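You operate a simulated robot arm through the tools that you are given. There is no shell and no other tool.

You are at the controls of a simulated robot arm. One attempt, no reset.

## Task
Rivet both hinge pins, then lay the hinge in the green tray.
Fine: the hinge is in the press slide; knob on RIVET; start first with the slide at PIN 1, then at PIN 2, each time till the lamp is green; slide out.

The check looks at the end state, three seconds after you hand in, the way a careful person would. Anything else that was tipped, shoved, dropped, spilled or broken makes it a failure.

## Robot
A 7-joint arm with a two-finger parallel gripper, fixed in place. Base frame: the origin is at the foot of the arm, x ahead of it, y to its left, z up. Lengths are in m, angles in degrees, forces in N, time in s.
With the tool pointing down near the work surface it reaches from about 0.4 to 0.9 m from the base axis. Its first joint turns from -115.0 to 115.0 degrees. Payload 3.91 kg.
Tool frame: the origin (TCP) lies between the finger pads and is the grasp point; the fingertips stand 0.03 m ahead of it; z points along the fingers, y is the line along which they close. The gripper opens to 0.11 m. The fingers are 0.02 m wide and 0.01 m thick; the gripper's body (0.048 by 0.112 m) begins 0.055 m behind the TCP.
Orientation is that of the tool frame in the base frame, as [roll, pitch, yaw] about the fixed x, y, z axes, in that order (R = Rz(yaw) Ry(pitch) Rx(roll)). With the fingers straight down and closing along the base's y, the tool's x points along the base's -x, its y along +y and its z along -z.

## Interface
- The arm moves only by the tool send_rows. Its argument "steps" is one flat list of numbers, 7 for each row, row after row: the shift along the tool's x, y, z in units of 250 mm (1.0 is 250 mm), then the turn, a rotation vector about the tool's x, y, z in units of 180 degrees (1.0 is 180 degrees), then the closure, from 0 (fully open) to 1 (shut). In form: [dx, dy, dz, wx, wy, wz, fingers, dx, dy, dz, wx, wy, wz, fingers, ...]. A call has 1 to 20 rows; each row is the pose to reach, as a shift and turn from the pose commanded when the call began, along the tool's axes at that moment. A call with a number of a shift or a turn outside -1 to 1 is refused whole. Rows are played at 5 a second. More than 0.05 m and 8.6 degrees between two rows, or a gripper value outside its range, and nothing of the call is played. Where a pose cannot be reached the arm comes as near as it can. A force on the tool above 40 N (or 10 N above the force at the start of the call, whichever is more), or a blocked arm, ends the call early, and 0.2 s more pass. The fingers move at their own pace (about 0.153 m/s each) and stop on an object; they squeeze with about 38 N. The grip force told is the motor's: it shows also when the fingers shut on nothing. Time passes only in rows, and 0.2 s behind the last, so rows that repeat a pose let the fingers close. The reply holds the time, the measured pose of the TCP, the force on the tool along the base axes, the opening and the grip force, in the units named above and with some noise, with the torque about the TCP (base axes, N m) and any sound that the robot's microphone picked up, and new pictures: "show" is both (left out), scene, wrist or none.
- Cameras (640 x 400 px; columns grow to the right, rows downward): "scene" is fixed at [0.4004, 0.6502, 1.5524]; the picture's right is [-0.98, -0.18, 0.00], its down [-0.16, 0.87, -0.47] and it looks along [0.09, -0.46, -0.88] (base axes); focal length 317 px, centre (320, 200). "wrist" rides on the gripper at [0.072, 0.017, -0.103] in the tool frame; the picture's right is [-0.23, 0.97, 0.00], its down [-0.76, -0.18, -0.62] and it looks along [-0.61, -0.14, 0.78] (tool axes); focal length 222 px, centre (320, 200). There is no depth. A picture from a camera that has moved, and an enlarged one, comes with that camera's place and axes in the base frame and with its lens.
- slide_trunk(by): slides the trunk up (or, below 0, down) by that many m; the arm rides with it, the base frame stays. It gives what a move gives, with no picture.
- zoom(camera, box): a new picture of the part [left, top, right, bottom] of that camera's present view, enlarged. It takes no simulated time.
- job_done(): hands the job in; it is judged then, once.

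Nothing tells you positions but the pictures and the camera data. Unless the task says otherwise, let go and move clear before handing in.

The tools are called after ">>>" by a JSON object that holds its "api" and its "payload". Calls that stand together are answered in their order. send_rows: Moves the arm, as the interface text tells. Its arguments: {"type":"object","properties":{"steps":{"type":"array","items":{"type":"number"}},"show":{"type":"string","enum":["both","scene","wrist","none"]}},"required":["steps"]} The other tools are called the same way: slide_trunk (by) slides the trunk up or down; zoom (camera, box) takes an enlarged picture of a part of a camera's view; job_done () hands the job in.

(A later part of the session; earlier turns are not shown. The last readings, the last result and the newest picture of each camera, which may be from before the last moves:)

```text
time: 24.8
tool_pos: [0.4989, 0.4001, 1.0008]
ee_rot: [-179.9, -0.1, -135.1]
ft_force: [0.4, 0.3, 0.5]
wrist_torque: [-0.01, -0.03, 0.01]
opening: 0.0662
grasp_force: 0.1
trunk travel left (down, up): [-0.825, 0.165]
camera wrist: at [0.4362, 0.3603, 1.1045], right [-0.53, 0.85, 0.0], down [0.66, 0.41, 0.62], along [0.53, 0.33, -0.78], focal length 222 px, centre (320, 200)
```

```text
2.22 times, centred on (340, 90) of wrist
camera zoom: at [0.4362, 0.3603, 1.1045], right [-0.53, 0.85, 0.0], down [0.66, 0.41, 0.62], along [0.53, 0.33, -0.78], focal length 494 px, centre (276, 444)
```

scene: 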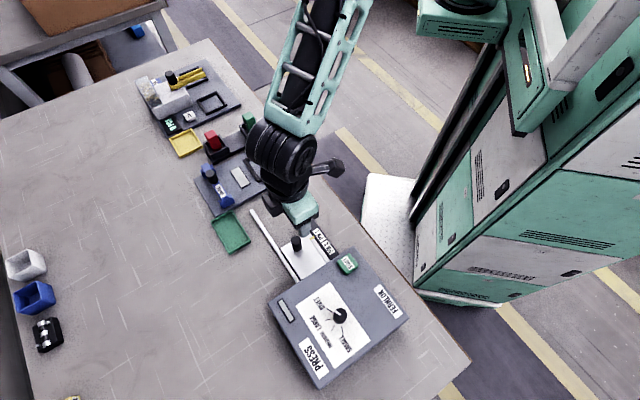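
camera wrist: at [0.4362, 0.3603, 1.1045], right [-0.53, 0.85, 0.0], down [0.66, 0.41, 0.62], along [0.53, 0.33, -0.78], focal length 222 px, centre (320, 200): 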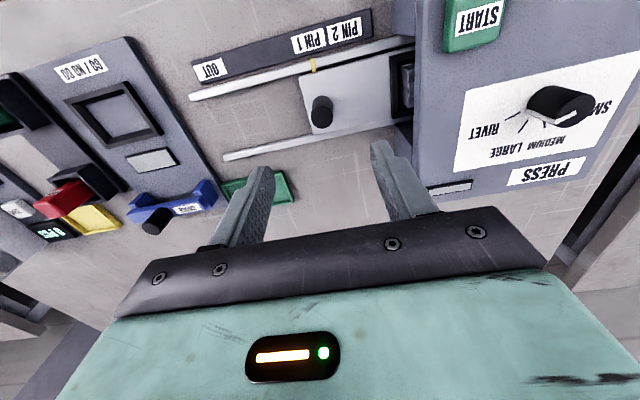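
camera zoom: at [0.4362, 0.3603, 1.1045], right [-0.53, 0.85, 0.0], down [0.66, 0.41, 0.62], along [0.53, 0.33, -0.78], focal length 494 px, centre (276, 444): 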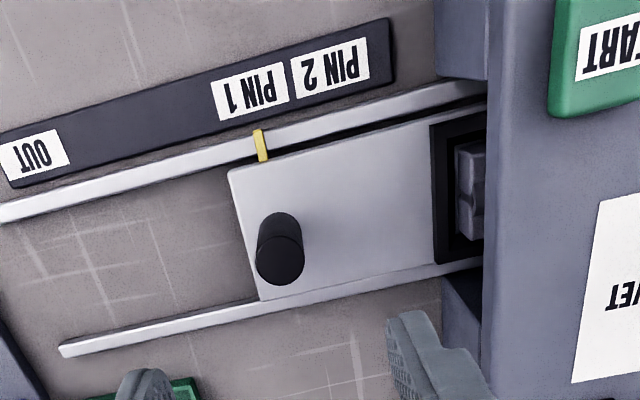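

The slide stayed at PIN 1. START is at about (0.380, 0.449) with its top near z 0.907. I'm closing the fingers and moving above it.

>>> {"api": "send_rows", "payload": {"steps": [0.033, 0.079, 0.0, 0, 0, 0, 0.6, 0.066, 0.158, 0.0, 0, 0, 0, 1, 0.1, 0.238, 0.0, 0, 0, 0, 1, 0.133, 0.317, 0.04, 0, 0, 0, 1, 0.166, 0.396, 0.08, 0, 0, 0, 1, 0.199, 0.475, 0.12, 0, 0, 0, 1, 0.199, 0.475, 0.12, 0, 0, 0, 1], "show": "both"}}

>>> {"api": "zoom", "payload": {"camera": "wrist", "box": [220, 60, 420, 230]}}

```text
time: 26.4
tool_pos: [0.3833, 0.4469, 0.9704]
ee_rot: [-179.9, 0.0, -135.2]
ft_force: [-0.2, 0.5, -0.1]
wrist_torque: [-0.01, 0.0, -0.03]
opening: 0.0
grasp_force: 37.1
trunk travel left (down, up): [-0.825, 0.165]
camera wrist: at [0.3197, 0.4077, 1.0748], right [-0.53, 0.85, 0.0], down [0.66, 0.41, 0.62], along [0.53, 0.33, -0.78], focal length 222 px, centre (320, 200)
```

scene: 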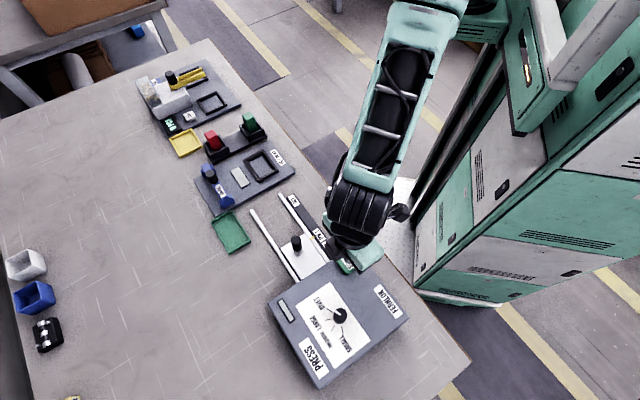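
wrist: 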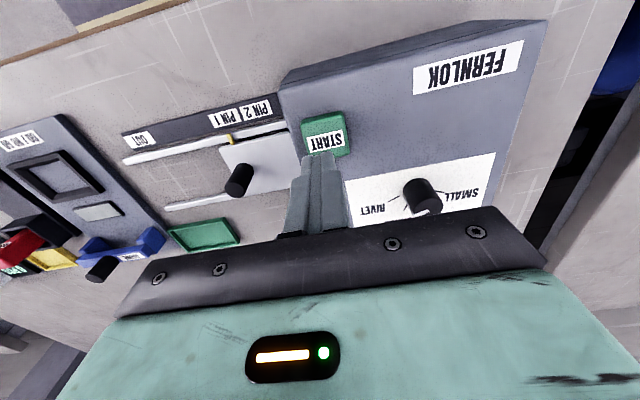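

```text
2.35 times, centred on (320, 145) of wrist
camera zoom: at [0.3197, 0.4077, 1.0748], right [-0.53, 0.85, 0.0], down [0.66, 0.41, 0.62], along [0.53, 0.33, -0.78], focal length 523 px, centre (320, 329)
```

zoom: 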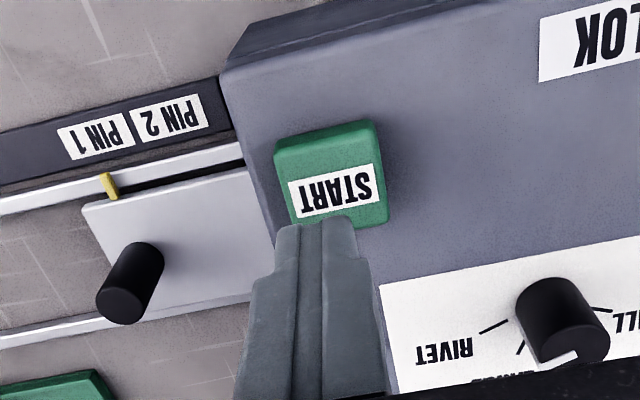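

START's top centre is about 6 mm from my axis. I'll shift over it and come down in small steps, watching the force.

>>> {"api": "send_rows", "payload": {"steps": [0.013, 0.021, 0.04, 0, 0, 0, 1, 0.013, 0.021, 0.08, 0, 0, 0, 1, 0.013, 0.021, 0.11, 0, 0, 0, 1, 0.013, 0.021, 0.118, 0, 0, 0, 1, 0.013, 0.021, 0.124, 0, 0, 0, 1, 0.013, 0.021, 0.13, 0, 0, 0, 1, 0.013, 0.021, 0.136, 0, 0, 0, 1], "show": "both"}}

>>> {"api": "zoom", "payload": {"camera": "scene", "box": [240, 230, 420, 390]}}

```text
time: 28.0
tool_pos: [0.3765, 0.4517, 0.9355]
ee_rot: [-179.9, 0.0, -135.1]
ft_force: [-0.2, 1.3, 3.5]
wrist_torque: [0.03, -0.02, 0.01]
opening: 0.0001
grasp_force: 38.1
trunk travel left (down, up): [-0.825, 0.165]
heard: click
camera wrist: at [0.3127, 0.4122, 1.0397], right [-0.53, 0.85, 0.0], down [0.66, 0.41, 0.62], along [0.53, 0.33, -0.78], focal length 222 px, centre (320, 200)
```

scene: 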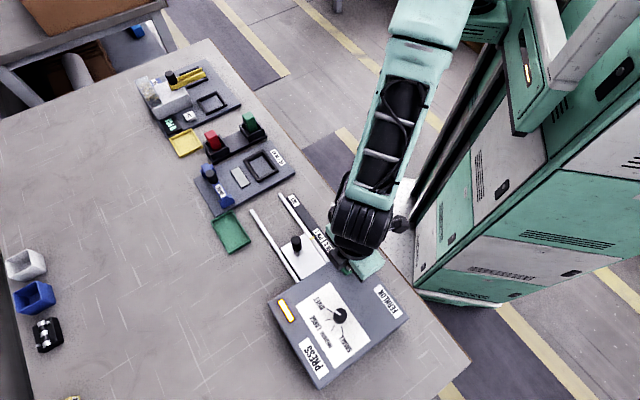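
wrist: 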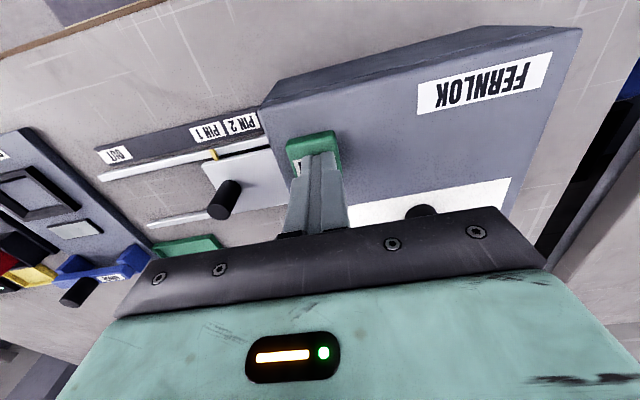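

```text
2.50 times, centred on (330, 310) of scene
camera zoom: at [0.4004, 0.6502, 1.5524], right [-0.98, -0.18, 0.0], down [-0.16, 0.87, -0.47], along [0.09, -0.46, -0.88], focal length 793 px, centre (295, -75)
```

zoom: 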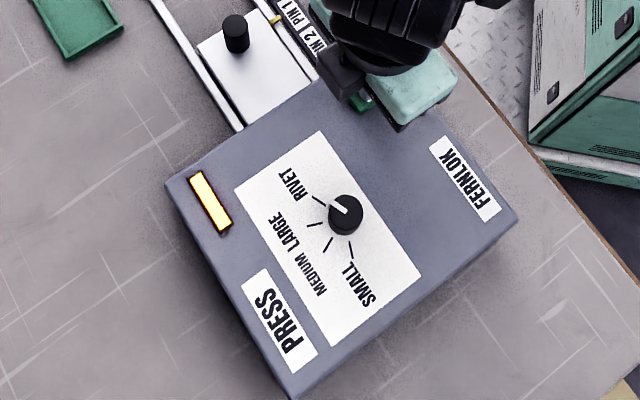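

A click was heard and the lamp is amber, so the press is running. I'll lift off the button and wait for green.

>>> {"api": "send_rows", "payload": {"steps": [0, 0, -0.06, 0, 0, 0, 1, 0, 0, -0.16, 0, 0, 0, 1, 0, 0, -0.16, 0, 0, 0, 1, 0, 0, -0.16, 0, 0, 0, 1, 0, 0, -0.16, 0, 0, 0, 1, 0, 0, -0.16, 0, 0, 0, 1], "show": "scene"}}

>>> {"api": "zoom", "payload": {"camera": "scene", "box": [240, 230, 420, 390]}}

```text
time: 29.4
tool_pos: [0.3767, 0.4514, 0.9747]
ee_rot: [-179.9, 0.1, -135.1]
ft_force: [-0.5, 0.6, -0.4]
wrist_torque: [-0.01, 0.02, 0.02]
opening: 0.0
grasp_force: 37.7
trunk travel left (down, up): [-0.825, 0.165]
```

scene: 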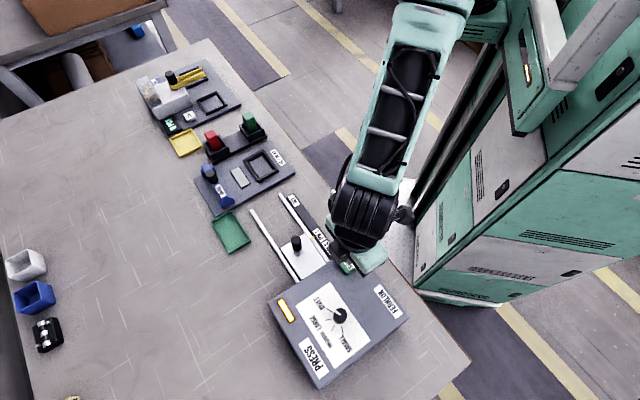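

```text
2.50 times, centred on (330, 310) of scene
camera zoom: at [0.4004, 0.6502, 1.5524], right [-0.98, -0.18, 0.0], down [-0.16, 0.87, -0.47], along [0.09, -0.46, -0.88], focal length 793 px, centre (295, -75)
```

zoom: 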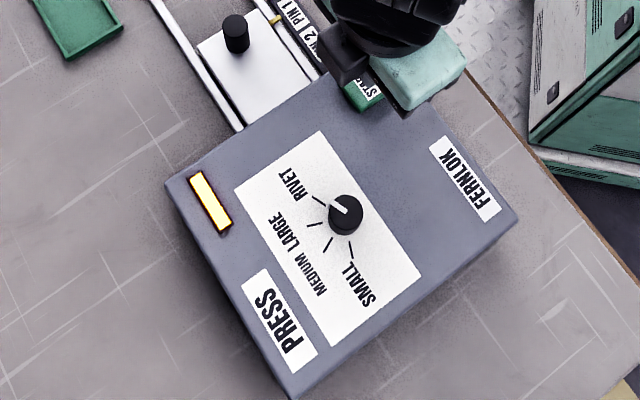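

The lamp is still amber, so I keep waiting.

>>> {"api": "send_rows", "payload": {"steps": [0, 0, 0, 0, 0, 0, 1, 0, 0, 0, 0, 0, 0, 1, 0, 0, 0, 0, 0, 0, 1, 0, 0, 0, 0, 0, 0, 1, 0, 0, 0, 0, 0, 0, 1, 0, 0, 0, 0, 0, 0, 1, 0, 0, 0, 0, 0, 0, 1, 0, 0, 0, 0, 0, 0, 1, 0, 0, 0, 0, 0, 0, 1, 0, 0, 0, 0, 0, 0, 1], "show": "scene"}}

>>> {"api": "zoom", "payload": {"camera": "scene", "box": [240, 230, 420, 390]}}

```text
time: 31.6
tool_pos: [0.3759, 0.4501, 0.9743]
ee_rot: [-179.9, 0.0, -135.1]
ft_force: [0.3, 0.3, 0.6]
wrist_torque: [0.02, 0.02, -0.04]
opening: 0.0
grasp_force: 37.5
trunk travel left (down, up): [-0.825, 0.165]
```

scene: 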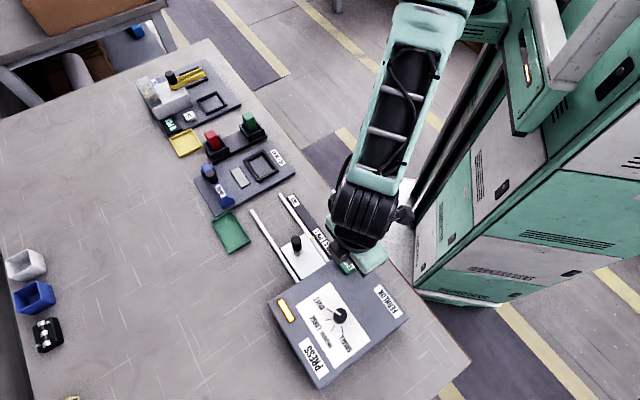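

```text
2.50 times, centred on (330, 310) of scene
camera zoom: at [0.4004, 0.6502, 1.5524], right [-0.98, -0.18, 0.0], down [-0.16, 0.87, -0.47], along [0.09, -0.46, -0.88], focal length 793 px, centre (295, -75)
```

zoom: 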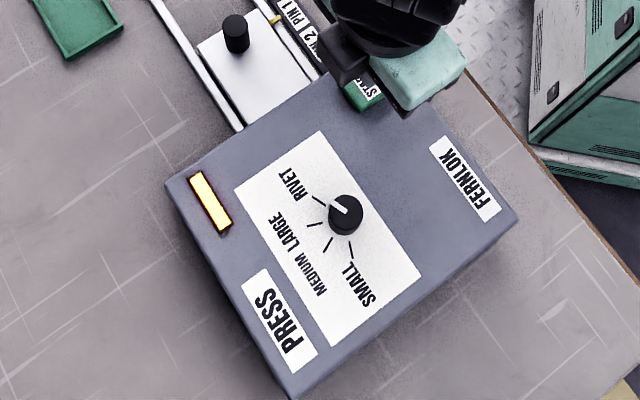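

Still amber after about 3.5 s. I'm waiting longer.

>>> {"api": "send_rows", "payload": {"steps": [0, 0, 0, 0, 0, 0, 1, 0, 0, 0, 0, 0, 0, 1, 0, 0, 0, 0, 0, 0, 1, 0, 0, 0, 0, 0, 0, 1, 0, 0, 0, 0, 0, 0, 1, 0, 0, 0, 0, 0, 0, 1, 0, 0, 0, 0, 0, 0, 1, 0, 0, 0, 0, 0, 0, 1, 0, 0, 0, 0, 0, 0, 1, 0, 0, 0, 0, 0, 0, 1, 0, 0, 0, 0, 0, 0, 1, 0, 0, 0, 0, 0, 0, 1, 0, 0, 0, 0, 0, 0, 1, 0, 0, 0, 0, 0, 0, 1, 0, 0, 0, 0, 0, 0, 1], "show": "scene"}}

>>> {"api": "zoom", "payload": {"camera": "scene", "box": [240, 230, 420, 390]}}

```text
time: 34.8
tool_pos: [0.3765, 0.4517, 0.9748]
ee_rot: [-179.9, 0.1, -135.1]
ft_force: [0.1, -1.0, 0.2]
wrist_torque: [0.03, 0.01, -0.03]
opening: 0.0002
grasp_force: 37.5
trunk travel left (down, up): [-0.825, 0.165]
```

scene: 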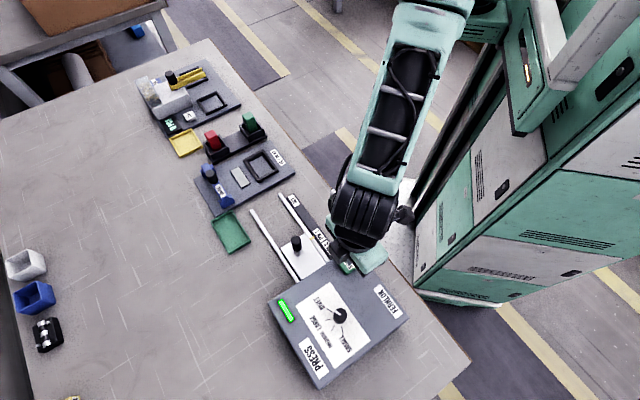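

```text
2.50 times, centred on (330, 310) of scene
camera zoom: at [0.4004, 0.6502, 1.5524], right [-0.98, -0.18, 0.0], down [-0.16, 0.87, -0.47], along [0.09, -0.46, -0.88], focal length 793 px, centre (295, -75)
```

zoom: 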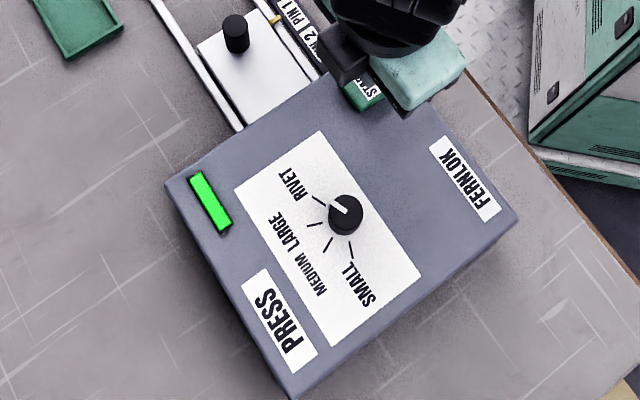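

The lamp is green, so pin 1 is riveted. I'm going back to the handle at about (0.5015, 0.401) to grip it and move on to PIN 2.

>>> {"api": "send_rows", "payload": {"steps": [0, 0, -0.1, 0, 0, 0, 1, -0.042, -0.1, -0.1, 0, 0, 0, 0.8, -0.084, -0.2, -0.1, 0, 0, 0, 0.4, -0.126, -0.3, -0.1, 0, 0, 0, 0.4, -0.168, -0.4, -0.1, 0, 0, 0, 0.4, -0.21, -0.497, -0.1, 0, 0, 0, 0.4, -0.21, -0.497, 0.05, 0, 0, 0, 0.4, -0.21, -0.497, 0.2, 0, 0, 0, 0.4, -0.21, -0.497, 0.33, 0, 0, 0, 0.4, -0.21, -0.497, 0.42, 0, 0, 0, 0.4, -0.21, -0.497, 0.435, 0, 0, 0, 0.4, -0.21, -0.497, 0.435, 0, 0, 0, 0.4], "show": "wrist"}}

>>> {"api": "zoom", "payload": {"camera": "wrist", "box": [220, 80, 440, 230]}}

```text
time: 37.4
tool_pos: [0.5028, 0.4009, 0.866]
ee_rot: [-179.9, -0.1, -135.1]
ft_force: [-0.6, -0.2, 0.1]
wrist_torque: [-0.01, -0.01, 0.03]
opening: 0.0663
grasp_force: 0.1
trunk travel left (down, up): [-0.825, 0.165]
camera wrist: at [0.4387, 0.3614, 0.9695], right [-0.53, 0.85, 0.0], down [0.66, 0.41, 0.62], along [0.53, 0.33, -0.78], focal length 222 px, centre (320, 200)
```

wrist: 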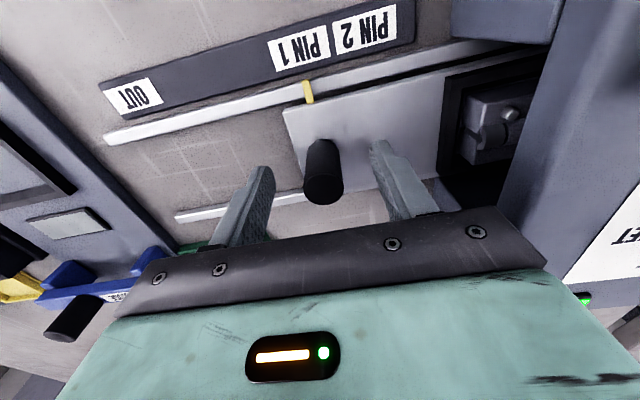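

```text
2.67 times, centred on (330, 155) of wrist
camera zoom: at [0.4387, 0.3614, 0.9695], right [-0.53, 0.85, 0.0], down [0.66, 0.41, 0.62], along [0.53, 0.33, -0.78], focal length 592 px, centre (293, 320)
```

zoom: 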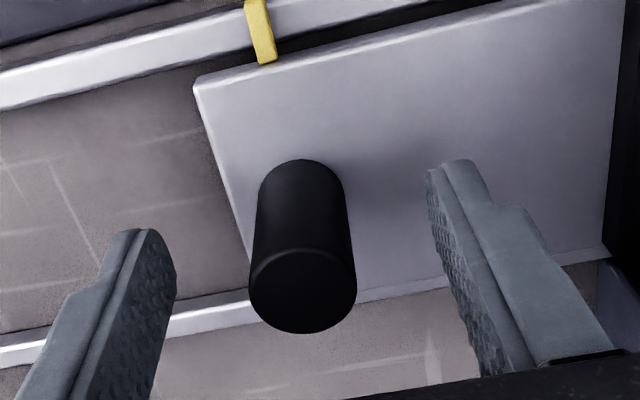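

The handle is centred to within about 2 mm. I'm closing on it.

>>> {"api": "send_rows", "payload": {"steps": [0, 0.01, 0.004, 0, 0, 0, 0.4, 0, 0.01, 0.004, 0, 0, 0, 0.7, 0, 0.01, 0.004, 0, 0, 0, 1, 0, 0.01, 0.004, 0, 0, 0, 1, 0, 0.01, 0.004, 0, 0, 0, 1], "show": "wrist"}}

>>> {"api": "zoom", "payload": {"camera": "wrist", "box": [250, 10, 410, 120]}}

```text
time: 38.6
tool_pos: [0.5001, 0.4012, 0.8661]
ee_rot: [-179.9, -0.1, -135.2]
ft_force: [1.0, -1.0, 0.0]
wrist_torque: [0.43, 0.6, -0.07]
opening: 0.0235
grasp_force: 45.3
trunk travel left (down, up): [-0.825, 0.165]
camera wrist: at [0.4365, 0.363, 0.9691], right [-0.53, 0.85, 0.0], down [0.66, 0.41, 0.62], along [0.53, 0.33, -0.78], focal length 222 px, centre (320, 200)
```

wrist: 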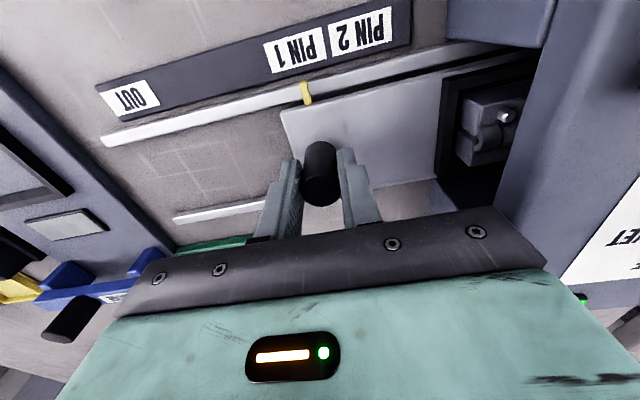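

```text
3.64 times, centred on (330, 65) of wrist
camera zoom: at [0.4365, 0.363, 0.9691], right [-0.53, 0.85, 0.0], down [0.66, 0.41, 0.62], along [0.53, 0.33, -0.78], focal length 808 px, centre (284, 691)
```

zoom: 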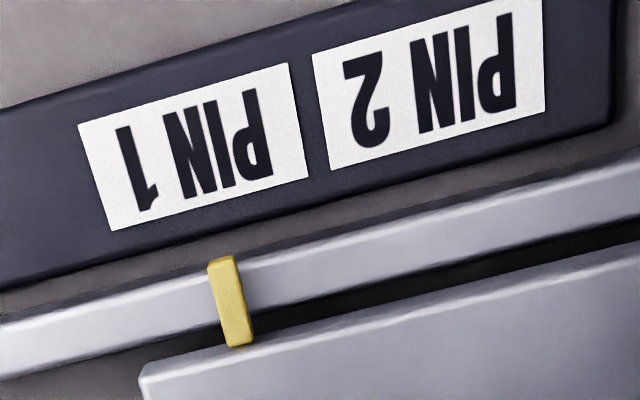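

Regripped with zero net force, and PIN 2's label centre is 40 mm further along. I'm pushing 40 mm with a slight sideways correction to follow the rails.

>>> {"api": "send_rows", "payload": {"steps": [0.001, 0.03, 0, 0, 0, 0, 1, 0.002, 0.06, 0, 0, 0, 0, 1, 0.003, 0.09, 0, 0, 0, 0, 1, 0.0035, 0.12, 0, 0, 0, 0, 1, 0.004, 0.145, 0, 0, 0, 0, 1, 0.004, 0.16, 0, 0, 0, 0, 1, 0.004, 0.16, 0, 0, 0, 0, 1], "show": "wrist"}}

>>> {"api": "zoom", "payload": {"camera": "wrist", "box": [230, 0, 390, 120]}}

```text
time: 40.2
tool_pos: [0.4717, 0.43, 0.8654]
ee_rot: [-179.9, 0.0, -135.2]
ft_force: [13.5, 12.2, -12.8]
wrist_torque: [1.34, -0.4, -0.02]
opening: 0.0234
grasp_force: 45.1
trunk travel left (down, up): [-0.825, 0.165]
camera wrist: at [0.4087, 0.3904, 0.969], right [-0.53, 0.85, 0.0], down [0.66, 0.41, 0.62], along [0.53, 0.33, -0.78], focal length 222 px, centre (320, 200)
```

wrist: 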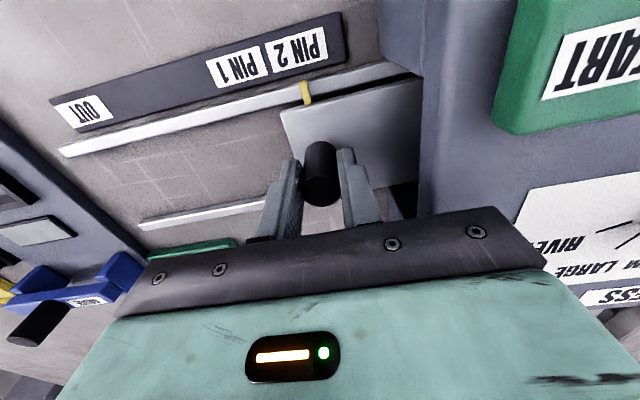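

```text
3.33 times, centred on (310, 60) of wrist
camera zoom: at [0.4087, 0.3904, 0.969], right [-0.53, 0.85, 0.0], down [0.66, 0.41, 0.62], along [0.53, 0.33, -0.78], focal length 740 px, centre (353, 667)
```

zoom: 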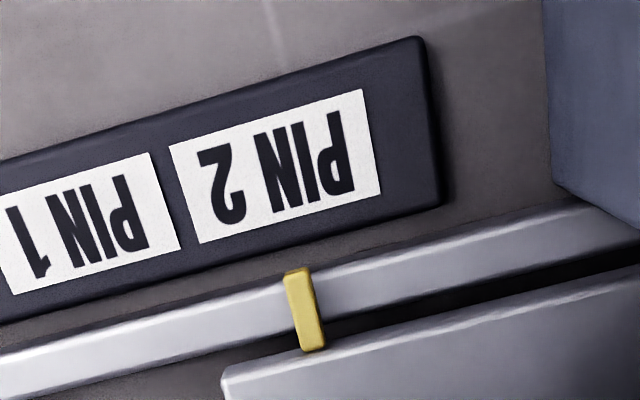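

The pointer is within 1 mm of the PIN 2 label centre. The press face is close to the front finger, so I'll open only to about 44 mm and lift straight up.

>>> {"api": "send_rows", "payload": {"steps": [0, 0, 0, 0, 0, 0, 0.75, 0, 0, 0, 0, 0, 0, 0.6, 0, 0, 0, 0, 0, 0, 0.6, 0, 0, -0.06, 0, 0, 0, 0.6, 0, 0, -0.18, 0, 0, 0, 0.6, 0, 0, -0.32, 0, 0, 0, 0.6, 0, 0, -0.46, 0, 0, 0, 0.6, 0, 0, -0.54, 0, 0, 0, 0.6], "show": "both"}}

>>> {"api": "zoom", "payload": {"camera": "wrist", "box": [200, 0, 480, 180]}}

```text
time: 42.0
tool_pos: [0.4697, 0.4305, 1.0016]
ee_rot: [-180.0, -0.1, -135.2]
ft_force: [0.2, -0.1, 0.0]
wrist_torque: [0.01, 0.0, -0.03]
opening: 0.0437
grasp_force: 0.0
trunk travel left (down, up): [-0.825, 0.165]
camera wrist: at [0.4075, 0.3918, 1.1051], right [-0.53, 0.85, 0.0], down [0.66, 0.41, 0.62], along [0.53, 0.33, -0.78], focal length 222 px, centre (320, 200)
```

scene: 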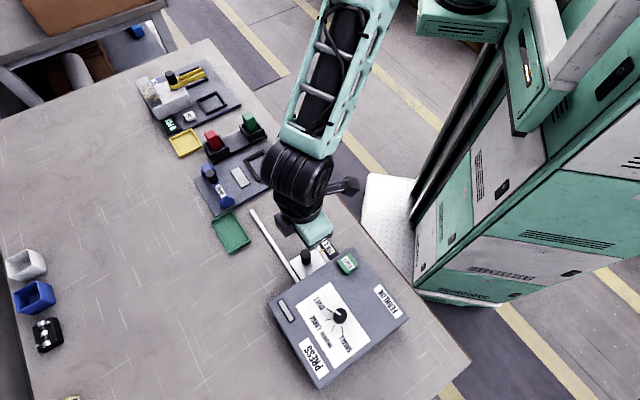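
wrist: 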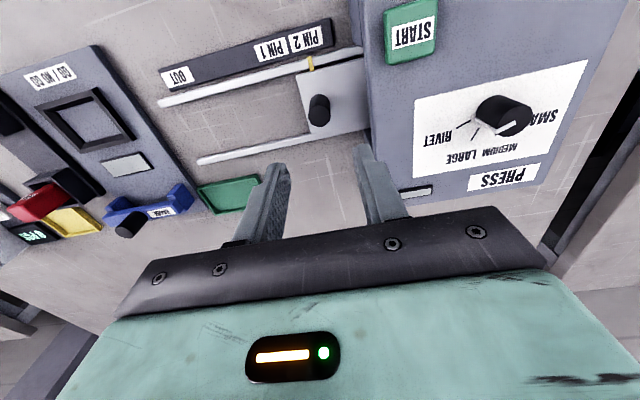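

```text
2.22 times, centred on (340, 90) of wrist
camera zoom: at [0.4075, 0.3918, 1.1051], right [-0.53, 0.85, 0.0], down [0.66, 0.41, 0.62], along [0.53, 0.33, -0.78], focal length 494 px, centre (276, 444)
```

zoom: 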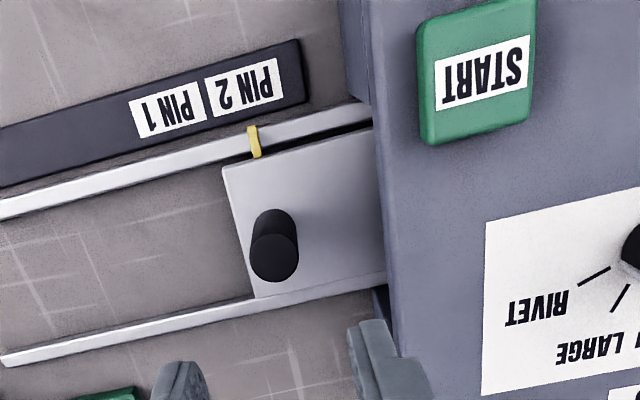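

The slide stayed at PIN 2. I'm moving back over START to press it again.

>>> {"api": "send_rows", "payload": {"steps": [0.041, 0.065, 0, 0, 0, 0, 0.8, 0.082, 0.13, 0, 0, 0, 0, 1, 0.123, 0.194, 0.0, 0, 0, 0, 1, 0.164, 0.258, 0.05, 0, 0, 0, 1, 0.205, 0.323, 0.106, 0, 0, 0, 1, 0.205, 0.323, 0.106, 0, 0, 0, 1], "show": "wrist"}}

```text
time: 43.4
tool_pos: [0.3758, 0.4508, 0.9751]
ee_rot: [-179.8, 0.0, -135.1]
ft_force: [0.8, -0.5, -0.1]
wrist_torque: [-0.01, 0.03, 0.02]
opening: 0.0
grasp_force: 37.7
trunk travel left (down, up): [-0.825, 0.165]
camera wrist: at [0.3124, 0.4116, 1.0781], right [-0.53, 0.85, 0.0], down [0.66, 0.41, 0.62], along [0.53, 0.33, -0.78], focal length 222 px, centre (320, 200)
```

wrist: 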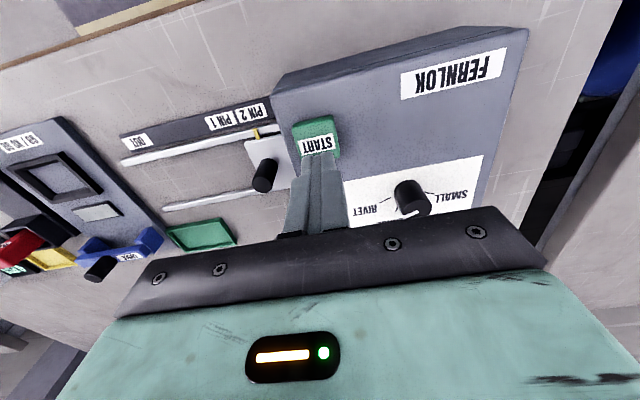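

I'm above START, pressing down in small steps.

>>> {"api": "send_rows", "payload": {"steps": [0, 0, 0.05, 0, 0, 0, 1, 0, 0, 0.1, 0, 0, 0, 1, 0, 0, 0.125, 0, 0, 0, 1, 0, 0, 0.135, 0, 0, 0, 1, 0, 0, 0.143, 0, 0, 0, 1, 0, 0, 0.15, 0, 0, 0, 1, 0, 0, 0.157, 0, 0, 0, 1], "show": "scene"}}

>>> {"api": "zoom", "payload": {"camera": "scene", "box": [240, 230, 420, 390]}}

```text
time: 45.0
tool_pos: [0.3762, 0.4503, 0.9351]
ee_rot: [-179.9, -0.1, -135.2]
ft_force: [2.7, 0.6, 6.2]
wrist_torque: [-0.03, -0.06, -0.02]
opening: 0.0
grasp_force: 38.1
trunk travel left (down, up): [-0.825, 0.165]
heard: click
```

scene: 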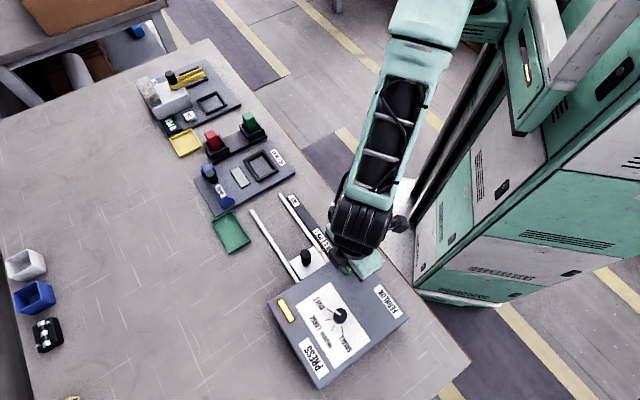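

```text
2.50 times, centred on (330, 310) of scene
camera zoom: at [0.4004, 0.6502, 1.5524], right [-0.98, -0.18, 0.0], down [-0.16, 0.87, -0.47], along [0.09, -0.46, -0.88], focal length 793 px, centre (295, -75)
```

zoom: 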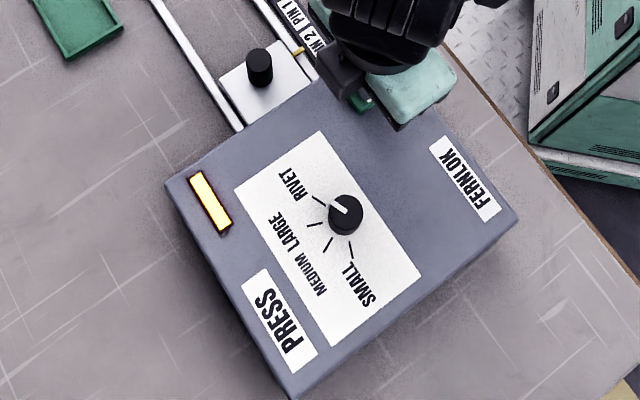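

The click came and the lamp is amber again. I'm lifting off and waiting for green.

>>> {"api": "send_rows", "payload": {"steps": [0, 0, -0.06, 0, 0, 0, 1, 0, 0, -0.16, 0, 0, 0, 1, 0, 0, -0.26, 0, 0, 0, 1, 0, 0, -0.26, 0, 0, 0, 1, 0, 0, -0.26, 0, 0, 0, 1, 0, 0, -0.26, 0, 0, 0, 1, 0, 0, -0.26, 0, 0, 0, 1, 0, 0, -0.26, 0, 0, 0, 1, 0, 0, -0.26, 0, 0, 0, 1, 0, 0, -0.26, 0, 0, 0, 1, 0, 0, -0.26, 0, 0, 0, 1, 0, 0, -0.26, 0, 0, 0, 1, 0, 0, -0.26, 0, 0, 0, 1, 0, 0, -0.26, 0, 0, 0, 1, 0, 0, -0.26, 0, 0, 0, 1, 0, 0, -0.26, 0, 0, 0, 1, 0, 0, -0.26, 0, 0, 0, 1, 0, 0, -0.26, 0, 0, 0, 1, 0, 0, -0.26, 0, 0, 0, 1, 0, 0, -0.26, 0, 0, 0, 1], "show": "none"}}

>>> {"api": "send_rows", "payload": {"steps": [0, 0, 0, 0, 0, 0, 1, 0, 0, 0, 0, 0, 0, 1, 0, 0, 0, 0, 0, 0, 1, 0, 0, 0, 0, 0, 0, 1, 0, 0, 0, 0, 0, 0, 1, 0, 0, 0, 0, 0, 0, 1, 0, 0, 0, 0, 0, 0, 1, 0, 0, 0, 0, 0, 0, 1, 0, 0, 0, 0, 0, 0, 1, 0, 0, 0, 0, 0, 0, 1, 0, 0, 0, 0, 0, 0, 1, 0, 0, 0, 0, 0, 0, 1, 0, 0, 0, 0, 0, 0, 1], "show": "both"}}

>>> {"api": "zoom", "payload": {"camera": "scene", "box": [240, 230, 420, 390]}}

```text
time: 49.2
tool_pos: [0.3776, 0.4515, 0.9967]
ee_rot: [-179.9, 0.1, -135.1]
ft_force: [-0.5, 0.1, -0.1]
wrist_torque: [-0.02, 0.0, 0.02]
opening: 0.0
grasp_force: 37.8
trunk travel left (down, up): [-0.825, 0.165]
```

```text
time: 52.0
tool_pos: [0.3783, 0.4511, 0.9974]
ee_rot: [-179.9, 0.0, -135.1]
ft_force: [0.0, 0.6, 0.4]
wrist_torque: [0.03, 0.0, 0.04]
opening: 0.0002
grasp_force: 38.0
trunk travel left (down, up): [-0.825, 0.165]
camera wrist: at [0.3148, 0.4121, 1.1005], right [-0.53, 0.85, 0.0], down [0.66, 0.41, 0.62], along [0.53, 0.33, -0.78], focal length 222 px, centre (320, 200)
```

scene: 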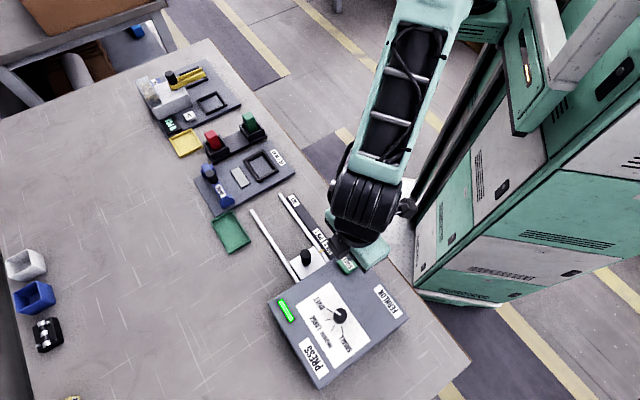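
wrist: 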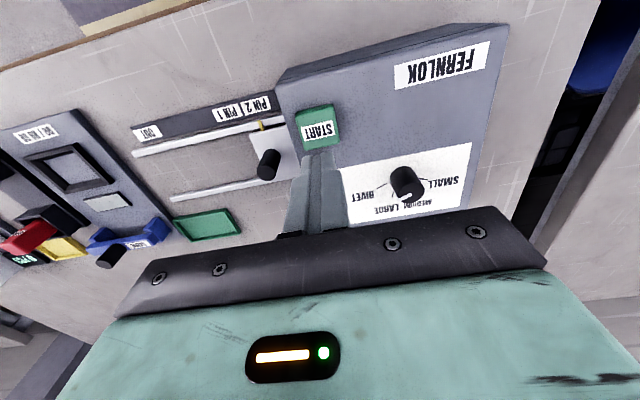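

```text
2.50 times, centred on (330, 310) of scene
camera zoom: at [0.4004, 0.6502, 1.5524], right [-0.98, -0.18, 0.0], down [-0.16, 0.87, -0.47], along [0.09, -0.46, -0.88], focal length 793 px, centre (295, -75)
```

zoom: 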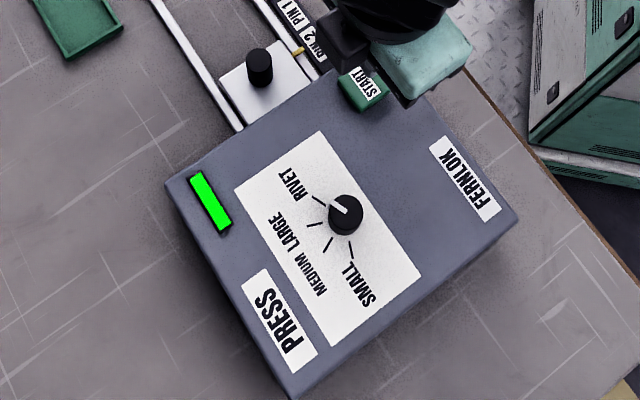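

The lamp is green again, so pin 2 is riveted. I'm returning to the handle with a narrow opening so I can pull the slide out.

>>> {"api": "send_rows", "payload": {"steps": [-0.041, -0.065, 0, 0, 0, 0, 0.8, -0.083, -0.13, 0, 0, 0, 0, 0.6, -0.124, -0.194, 0, 0, 0, 0, 0.6, -0.166, -0.259, 0, 0, 0, 0, 0.6, -0.207, -0.323, 0, 0, 0, 0, 0.6, -0.207, -0.323, 0.12, 0, 0, 0, 0.6, -0.207, -0.323, 0.24, 0, 0, 0, 0.6, -0.207, -0.323, 0.34, 0, 0, 0, 0.6, -0.207, -0.323, 0.34, 0, 0, 0, 0.6], "show": "wrist"}}

>>> {"api": "zoom", "payload": {"camera": "wrist", "box": [220, 80, 440, 230]}}

```text
time: 54.0
tool_pos: [0.4687, 0.4276, 0.9137]
ee_rot: [-179.9, 0.0, -135.2]
ft_force: [-0.5, 1.1, 0.1]
wrist_torque: [0.0, -0.01, 0.0]
opening: 0.0439
grasp_force: 0.0
trunk travel left (down, up): [-0.825, 0.165]
camera wrist: at [0.4068, 0.3892, 1.0178], right [-0.53, 0.85, 0.0], down [0.66, 0.41, 0.62], along [0.53, 0.33, -0.78], focal length 222 px, centre (320, 200)
```

wrist: 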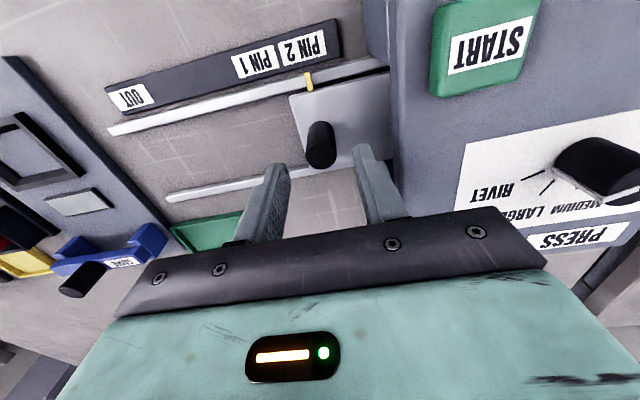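

```text
2.67 times, centred on (330, 155) of wrist
camera zoom: at [0.4068, 0.3892, 1.0178], right [-0.53, 0.85, 0.0], down [0.66, 0.41, 0.62], along [0.53, 0.33, -0.78], focal length 592 px, centre (293, 320)
```

zoom: 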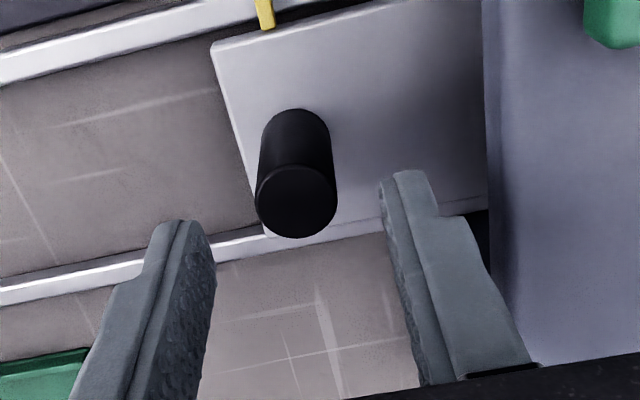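

The handle is centred across the fingers but about 5 mm off along their width. I'm correcting that, descending and closing.

>>> {"api": "send_rows", "payload": {"steps": [-0.018, 0, 0.06, 0, 0, 0, 0.6, -0.018, 0, 0.13, 0, 0, 0, 0.6, -0.018, 0, 0.191, 0, 0, 0, 0.6, -0.018, 0, 0.191, 0, 0, 0, 0.6, -0.018, 0, 0.191, 0, 0, 0, 0.8, -0.018, 0, 0.191, 0, 0, 0, 1, -0.018, 0, 0.191, 0, 0, 0, 1, -0.018, 0, 0.191, 0, 0, 0, 1], "show": "wrist"}}

```text
time: 55.8
tool_pos: [0.4729, 0.4307, 0.8665]
ee_rot: [-179.8, -0.1, -135.1]
ft_force: [10.0, -11.1, -0.2]
wrist_torque: [0.28, 0.52, -0.07]
opening: 0.0238
grasp_force: 45.6
trunk travel left (down, up): [-0.825, 0.165]
camera wrist: at [0.4102, 0.3925, 0.9696], right [-0.53, 0.85, 0.0], down [0.66, 0.41, 0.62], along [0.53, 0.32, -0.78], focal length 222 px, centre (320, 200)
```

wrist: 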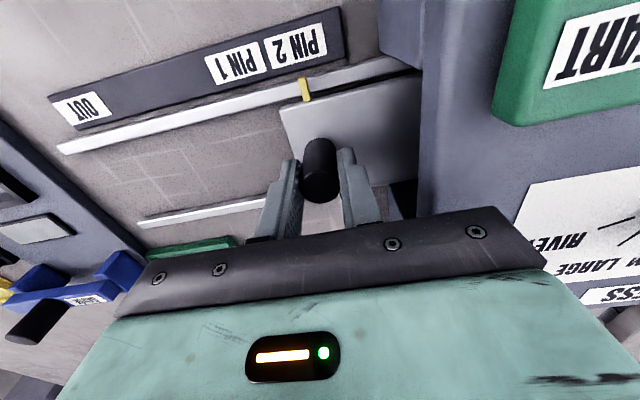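

Gripped. I'm pulling the slide straight back out 0.16 m.

>>> {"api": "send_rows", "payload": {"steps": [0, -0.04, 0, 0, 0, 0, 1, 0, -0.11, 0, 0, 0, 0, 1, 0, -0.18, 0, 0, 0, 0, 1, 0, -0.25, 0, 0, 0, 0, 1, 0, -0.32, 0, 0, 0, 0, 1, 0, -0.39, 0, 0, 0, 0, 1, 0, -0.46, 0, 0, 0, 0, 1, 0, -0.53, 0, 0, 0, 0, 1, 0, -0.59, 0, 0, 0, 0, 1, 0, -0.62, 0, 0, 0, 0, 1, 0, -0.636, 0, 0, 0, 0, 1, 0, -0.636, 0, 0, 0, 0, 1], "show": "both"}}

>>> {"api": "zoom", "payload": {"camera": "wrist", "box": [220, 0, 640, 200]}}

```text
time: 58.4
tool_pos: [0.5862, 0.3187, 0.8662]
ee_rot: [-179.9, -0.2, -135.1]
ft_force: [-4.9, -8.6, -30.4]
wrist_torque: [0.31, 0.67, 0.03]
opening: 0.024
grasp_force: 45.0
trunk travel left (down, up): [-0.825, 0.165]
camera wrist: at [0.5235, 0.2799, 0.9708], right [-0.53, 0.85, 0.0], down [0.67, 0.41, 0.62], along [0.53, 0.32, -0.79], focal length 222 px, centre (320, 200)
```

scene: 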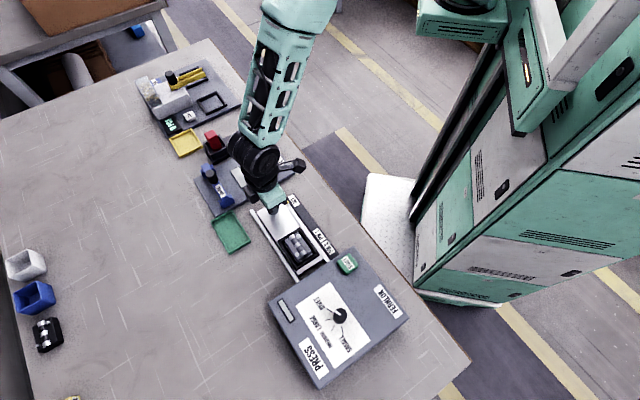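
wrist: 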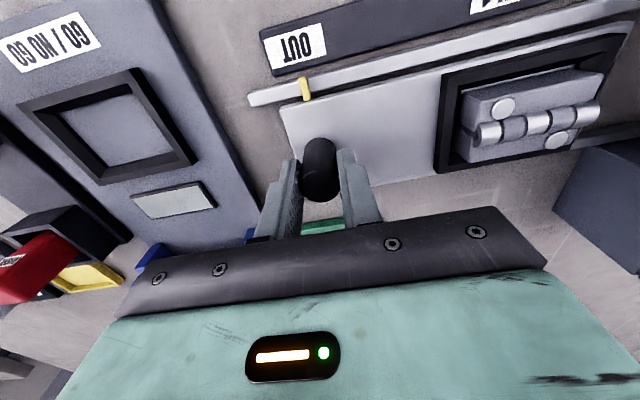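

```text
1.52 times, centred on (430, 100) of wrist
camera zoom: at [0.5235, 0.2799, 0.9708], right [-0.53, 0.85, 0.0], down [0.67, 0.41, 0.62], along [0.53, 0.32, -0.79], focal length 338 px, centre (152, 352)
```

zoom: 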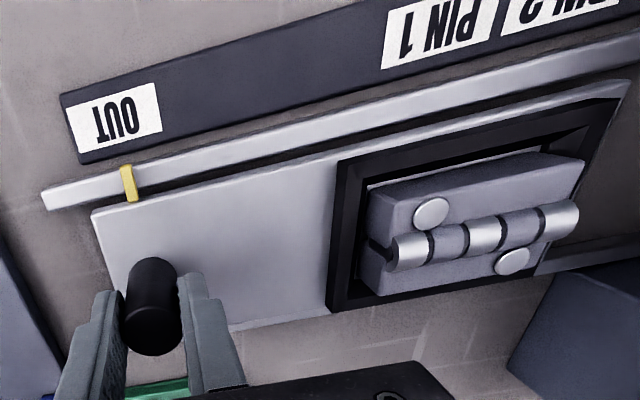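

The slide is back at OUT, and both pins now show wide flattened heads. I'm releasing the handle, lifting, and moving above the hinge to plan the grasp.

>>> {"api": "send_rows", "payload": {"steps": [0, 0, 0.002, 0, 0, 0, 0.8, 0, 0, 0, 0, 0, 0, 0.5, 0, 0, 0, 0, 0, 0, 0.4, 0, 0, -0.06, 0, 0, 0, 0.4, 0, 0, -0.18, 0, 0, 0, 0.4, 0, 0, -0.32, 0, 0, 0, 0.4, 0, 0, -0.4, 0, 0, 0, 0.3, 0, 0.1, -0.4, 0, 0, 0, 0.2, 0, 0.2, -0.4, 0, 0, 0, 0.2, 0, 0.3, -0.4, 0, 0, 0, 0.2, 0, 0.4, -0.4, 0, 0, 0, 0.2, 0, 0.5, -0.4, 0, 0, 0, 0.2, 0, 0.5, -0.4, 0, 0, 0, 0.2], "show": "both"}}

>>> {"api": "zoom", "payload": {"camera": "wrist", "box": [230, 50, 430, 190]}}

>>> {"api": "zoom", "payload": {"camera": "scene", "box": [240, 180, 350, 290]}}

```text
time: 61.2
tool_pos: [0.4976, 0.4108, 0.9669]
ee_rot: [-179.9, 0.0, -135.1]
ft_force: [0.2, 0.2, 0.0]
wrist_torque: [-0.02, 0.04, 0.01]
opening: 0.0882
grasp_force: 0.1
trunk travel left (down, up): [-0.825, 0.165]
camera wrist: at [0.435, 0.3723, 1.0707], right [-0.53, 0.85, 0.0], down [0.66, 0.41, 0.62], along [0.53, 0.33, -0.78], focal length 222 px, centre (320, 200)
```

scene: 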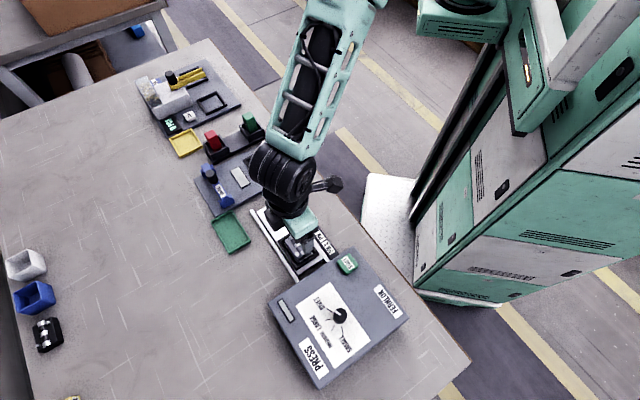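
wrist: 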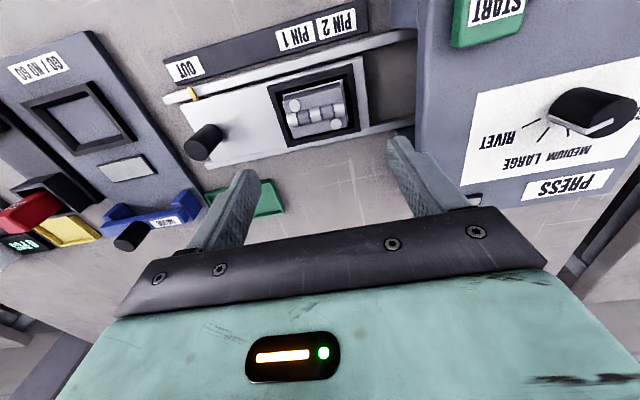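

```text
2.86 times, centred on (330, 120) of wrist
camera zoom: at [0.435, 0.3723, 1.0707], right [-0.53, 0.85, 0.0], down [0.66, 0.41, 0.62], along [0.53, 0.33, -0.78], focal length 635 px, centre (291, 429)
```

zoom: 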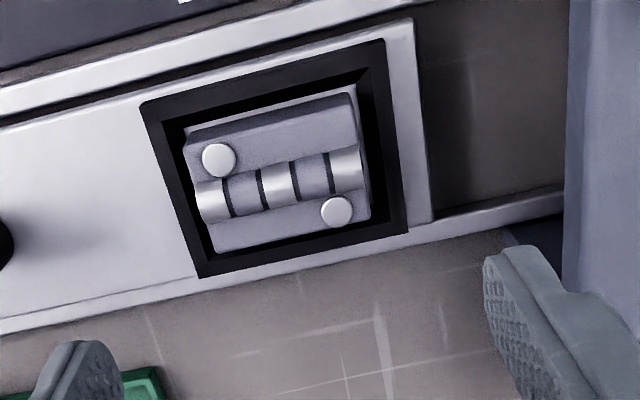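

```text
3.64 times, centred on (295, 235) of scene
camera zoom: at [0.4004, 0.6502, 1.5524], right [-0.98, -0.18, 0.0], down [-0.16, 0.87, -0.47], along [0.09, -0.46, -0.88], focal length 1154 px, centre (411, 73)
```

zoom: 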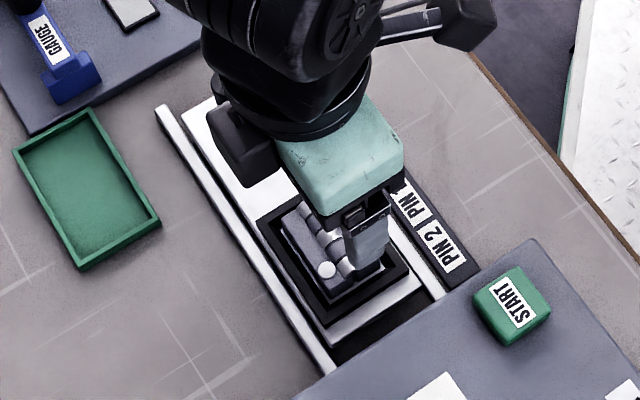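

The hinge measures roughly 62 × 43 mm, centred near (0.500, 0.408), in a black nest frame with only a few millimetres of gap. I need to know how far it stands above the frame, so I'm zooming in.

>>> {"api": "zoom", "payload": {"camera": "wrist", "box": [260, 55, 380, 155]}}

>>> {"api": "zoom", "payload": {"camera": "scene", "box": [272, 222, 327, 277]}}

```text
4.00 times, centred on (320, 105) of wrist
camera zoom: at [0.435, 0.3723, 1.0707], right [-0.53, 0.85, 0.0], down [0.66, 0.41, 0.62], along [0.53, 0.33, -0.78], focal length 888 px, centre (320, 580)
```

zoom: 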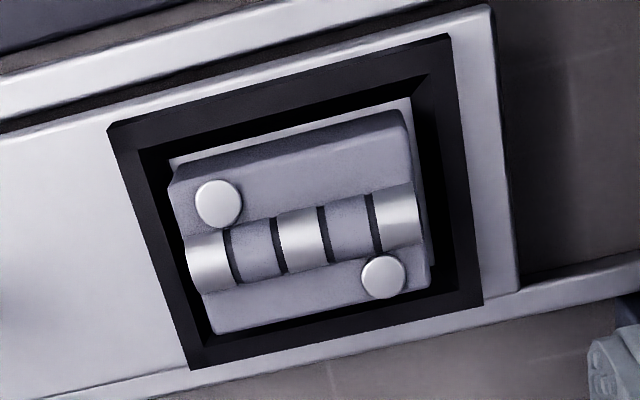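

```text
7.27 times, centred on (300, 250) of scene
camera zoom: at [0.4004, 0.6502, 1.5524], right [-0.98, -0.18, 0.0], down [-0.16, 0.87, -0.47], along [0.09, -0.46, -0.88], focal length 2308 px, centre (469, -160)
```

zoom: 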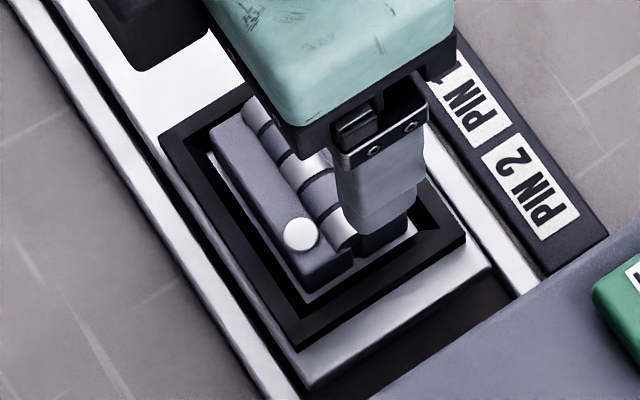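

By triangulation the leaf tops are at about z 0.841 and the nest frame at about 0.829, so roughly 12 mm of the hinge stands proud and can be gripped by its ends. I'm coming down over it at (0.4995, 0.408) with the fingers wide.

>>> {"api": "send_rows", "payload": {"steps": [0.004, -0.013, 0.08, 0, 0, 0, 0.2, 0.004, -0.013, 0.17, 0, 0, 0, 0.2, 0.004, -0.013, 0.26, 0, 0, 0, 0.2, 0.004, -0.013, 0.34, 0, 0, 0, 0.2, 0.004, -0.013, 0.39, 0, 0, 0, 0.2, 0.004, -0.013, 0.39, 0, 0, 0, 0.2], "show": "both"}}

>>> {"api": "zoom", "payload": {"camera": "wrist", "box": [200, 100, 440, 240]}}

>>> {"api": "zoom", "payload": {"camera": "scene", "box": [272, 222, 327, 277]}}

```text
time: 62.6
tool_pos: [0.4989, 0.4033, 0.8692]
ee_rot: [-179.8, 0.0, -135.0]
ft_force: [0.6, 0.1, 0.6]
wrist_torque: [-0.01, 0.0, 0.03]
opening: 0.0881
grasp_force: 0.1
trunk travel left (down, up): [-0.825, 0.165]
camera wrist: at [0.4358, 0.3653, 0.9724], right [-0.53, 0.85, 0.0], down [0.66, 0.41, 0.62], along [0.53, 0.33, -0.78], focal length 222 px, centre (320, 200)
```

scene: 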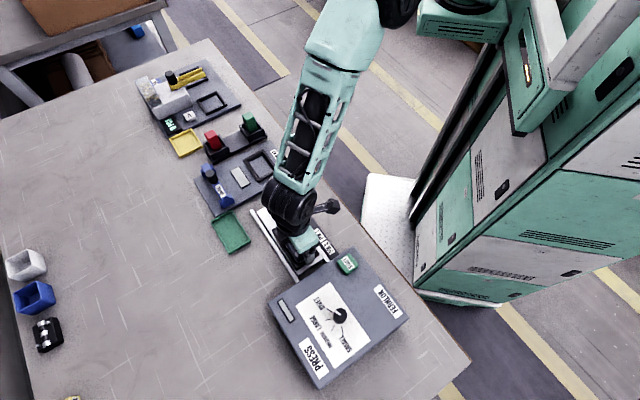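
wrist: 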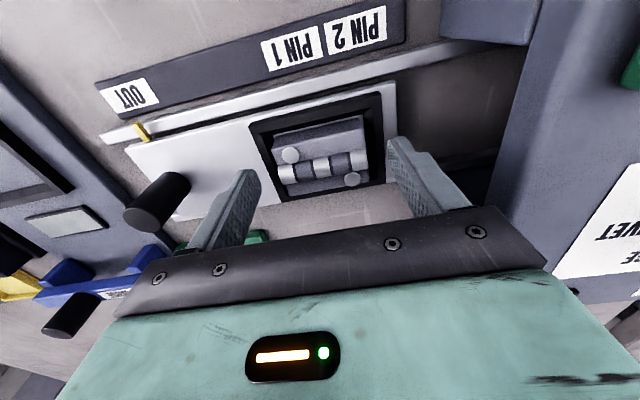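

```text
2.67 times, centred on (320, 170) of wrist
camera zoom: at [0.4358, 0.3653, 0.9724], right [-0.53, 0.85, 0.0], down [0.66, 0.41, 0.62], along [0.53, 0.33, -0.78], focal length 592 px, centre (320, 280)
```

zoom: 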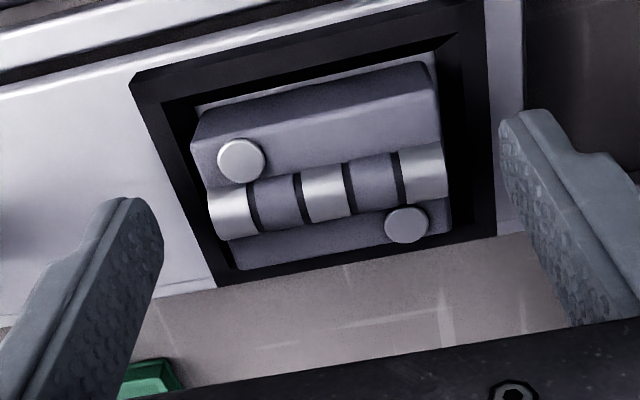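

```text
7.27 times, centred on (300, 250) of scene
camera zoom: at [0.4004, 0.6502, 1.5524], right [-0.98, -0.18, 0.0], down [-0.16, 0.87, -0.47], along [0.09, -0.46, -0.88], focal length 2308 px, centre (469, -160)
```

zoom: 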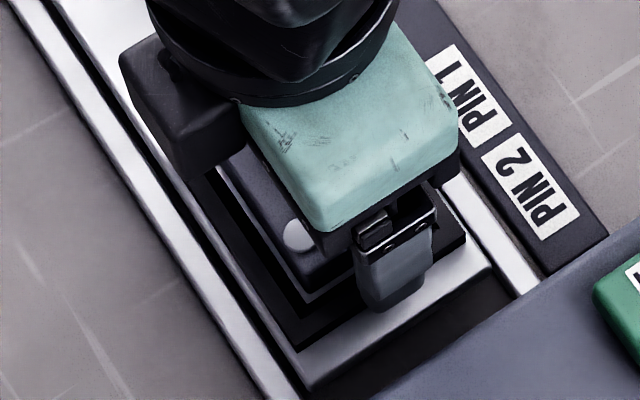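

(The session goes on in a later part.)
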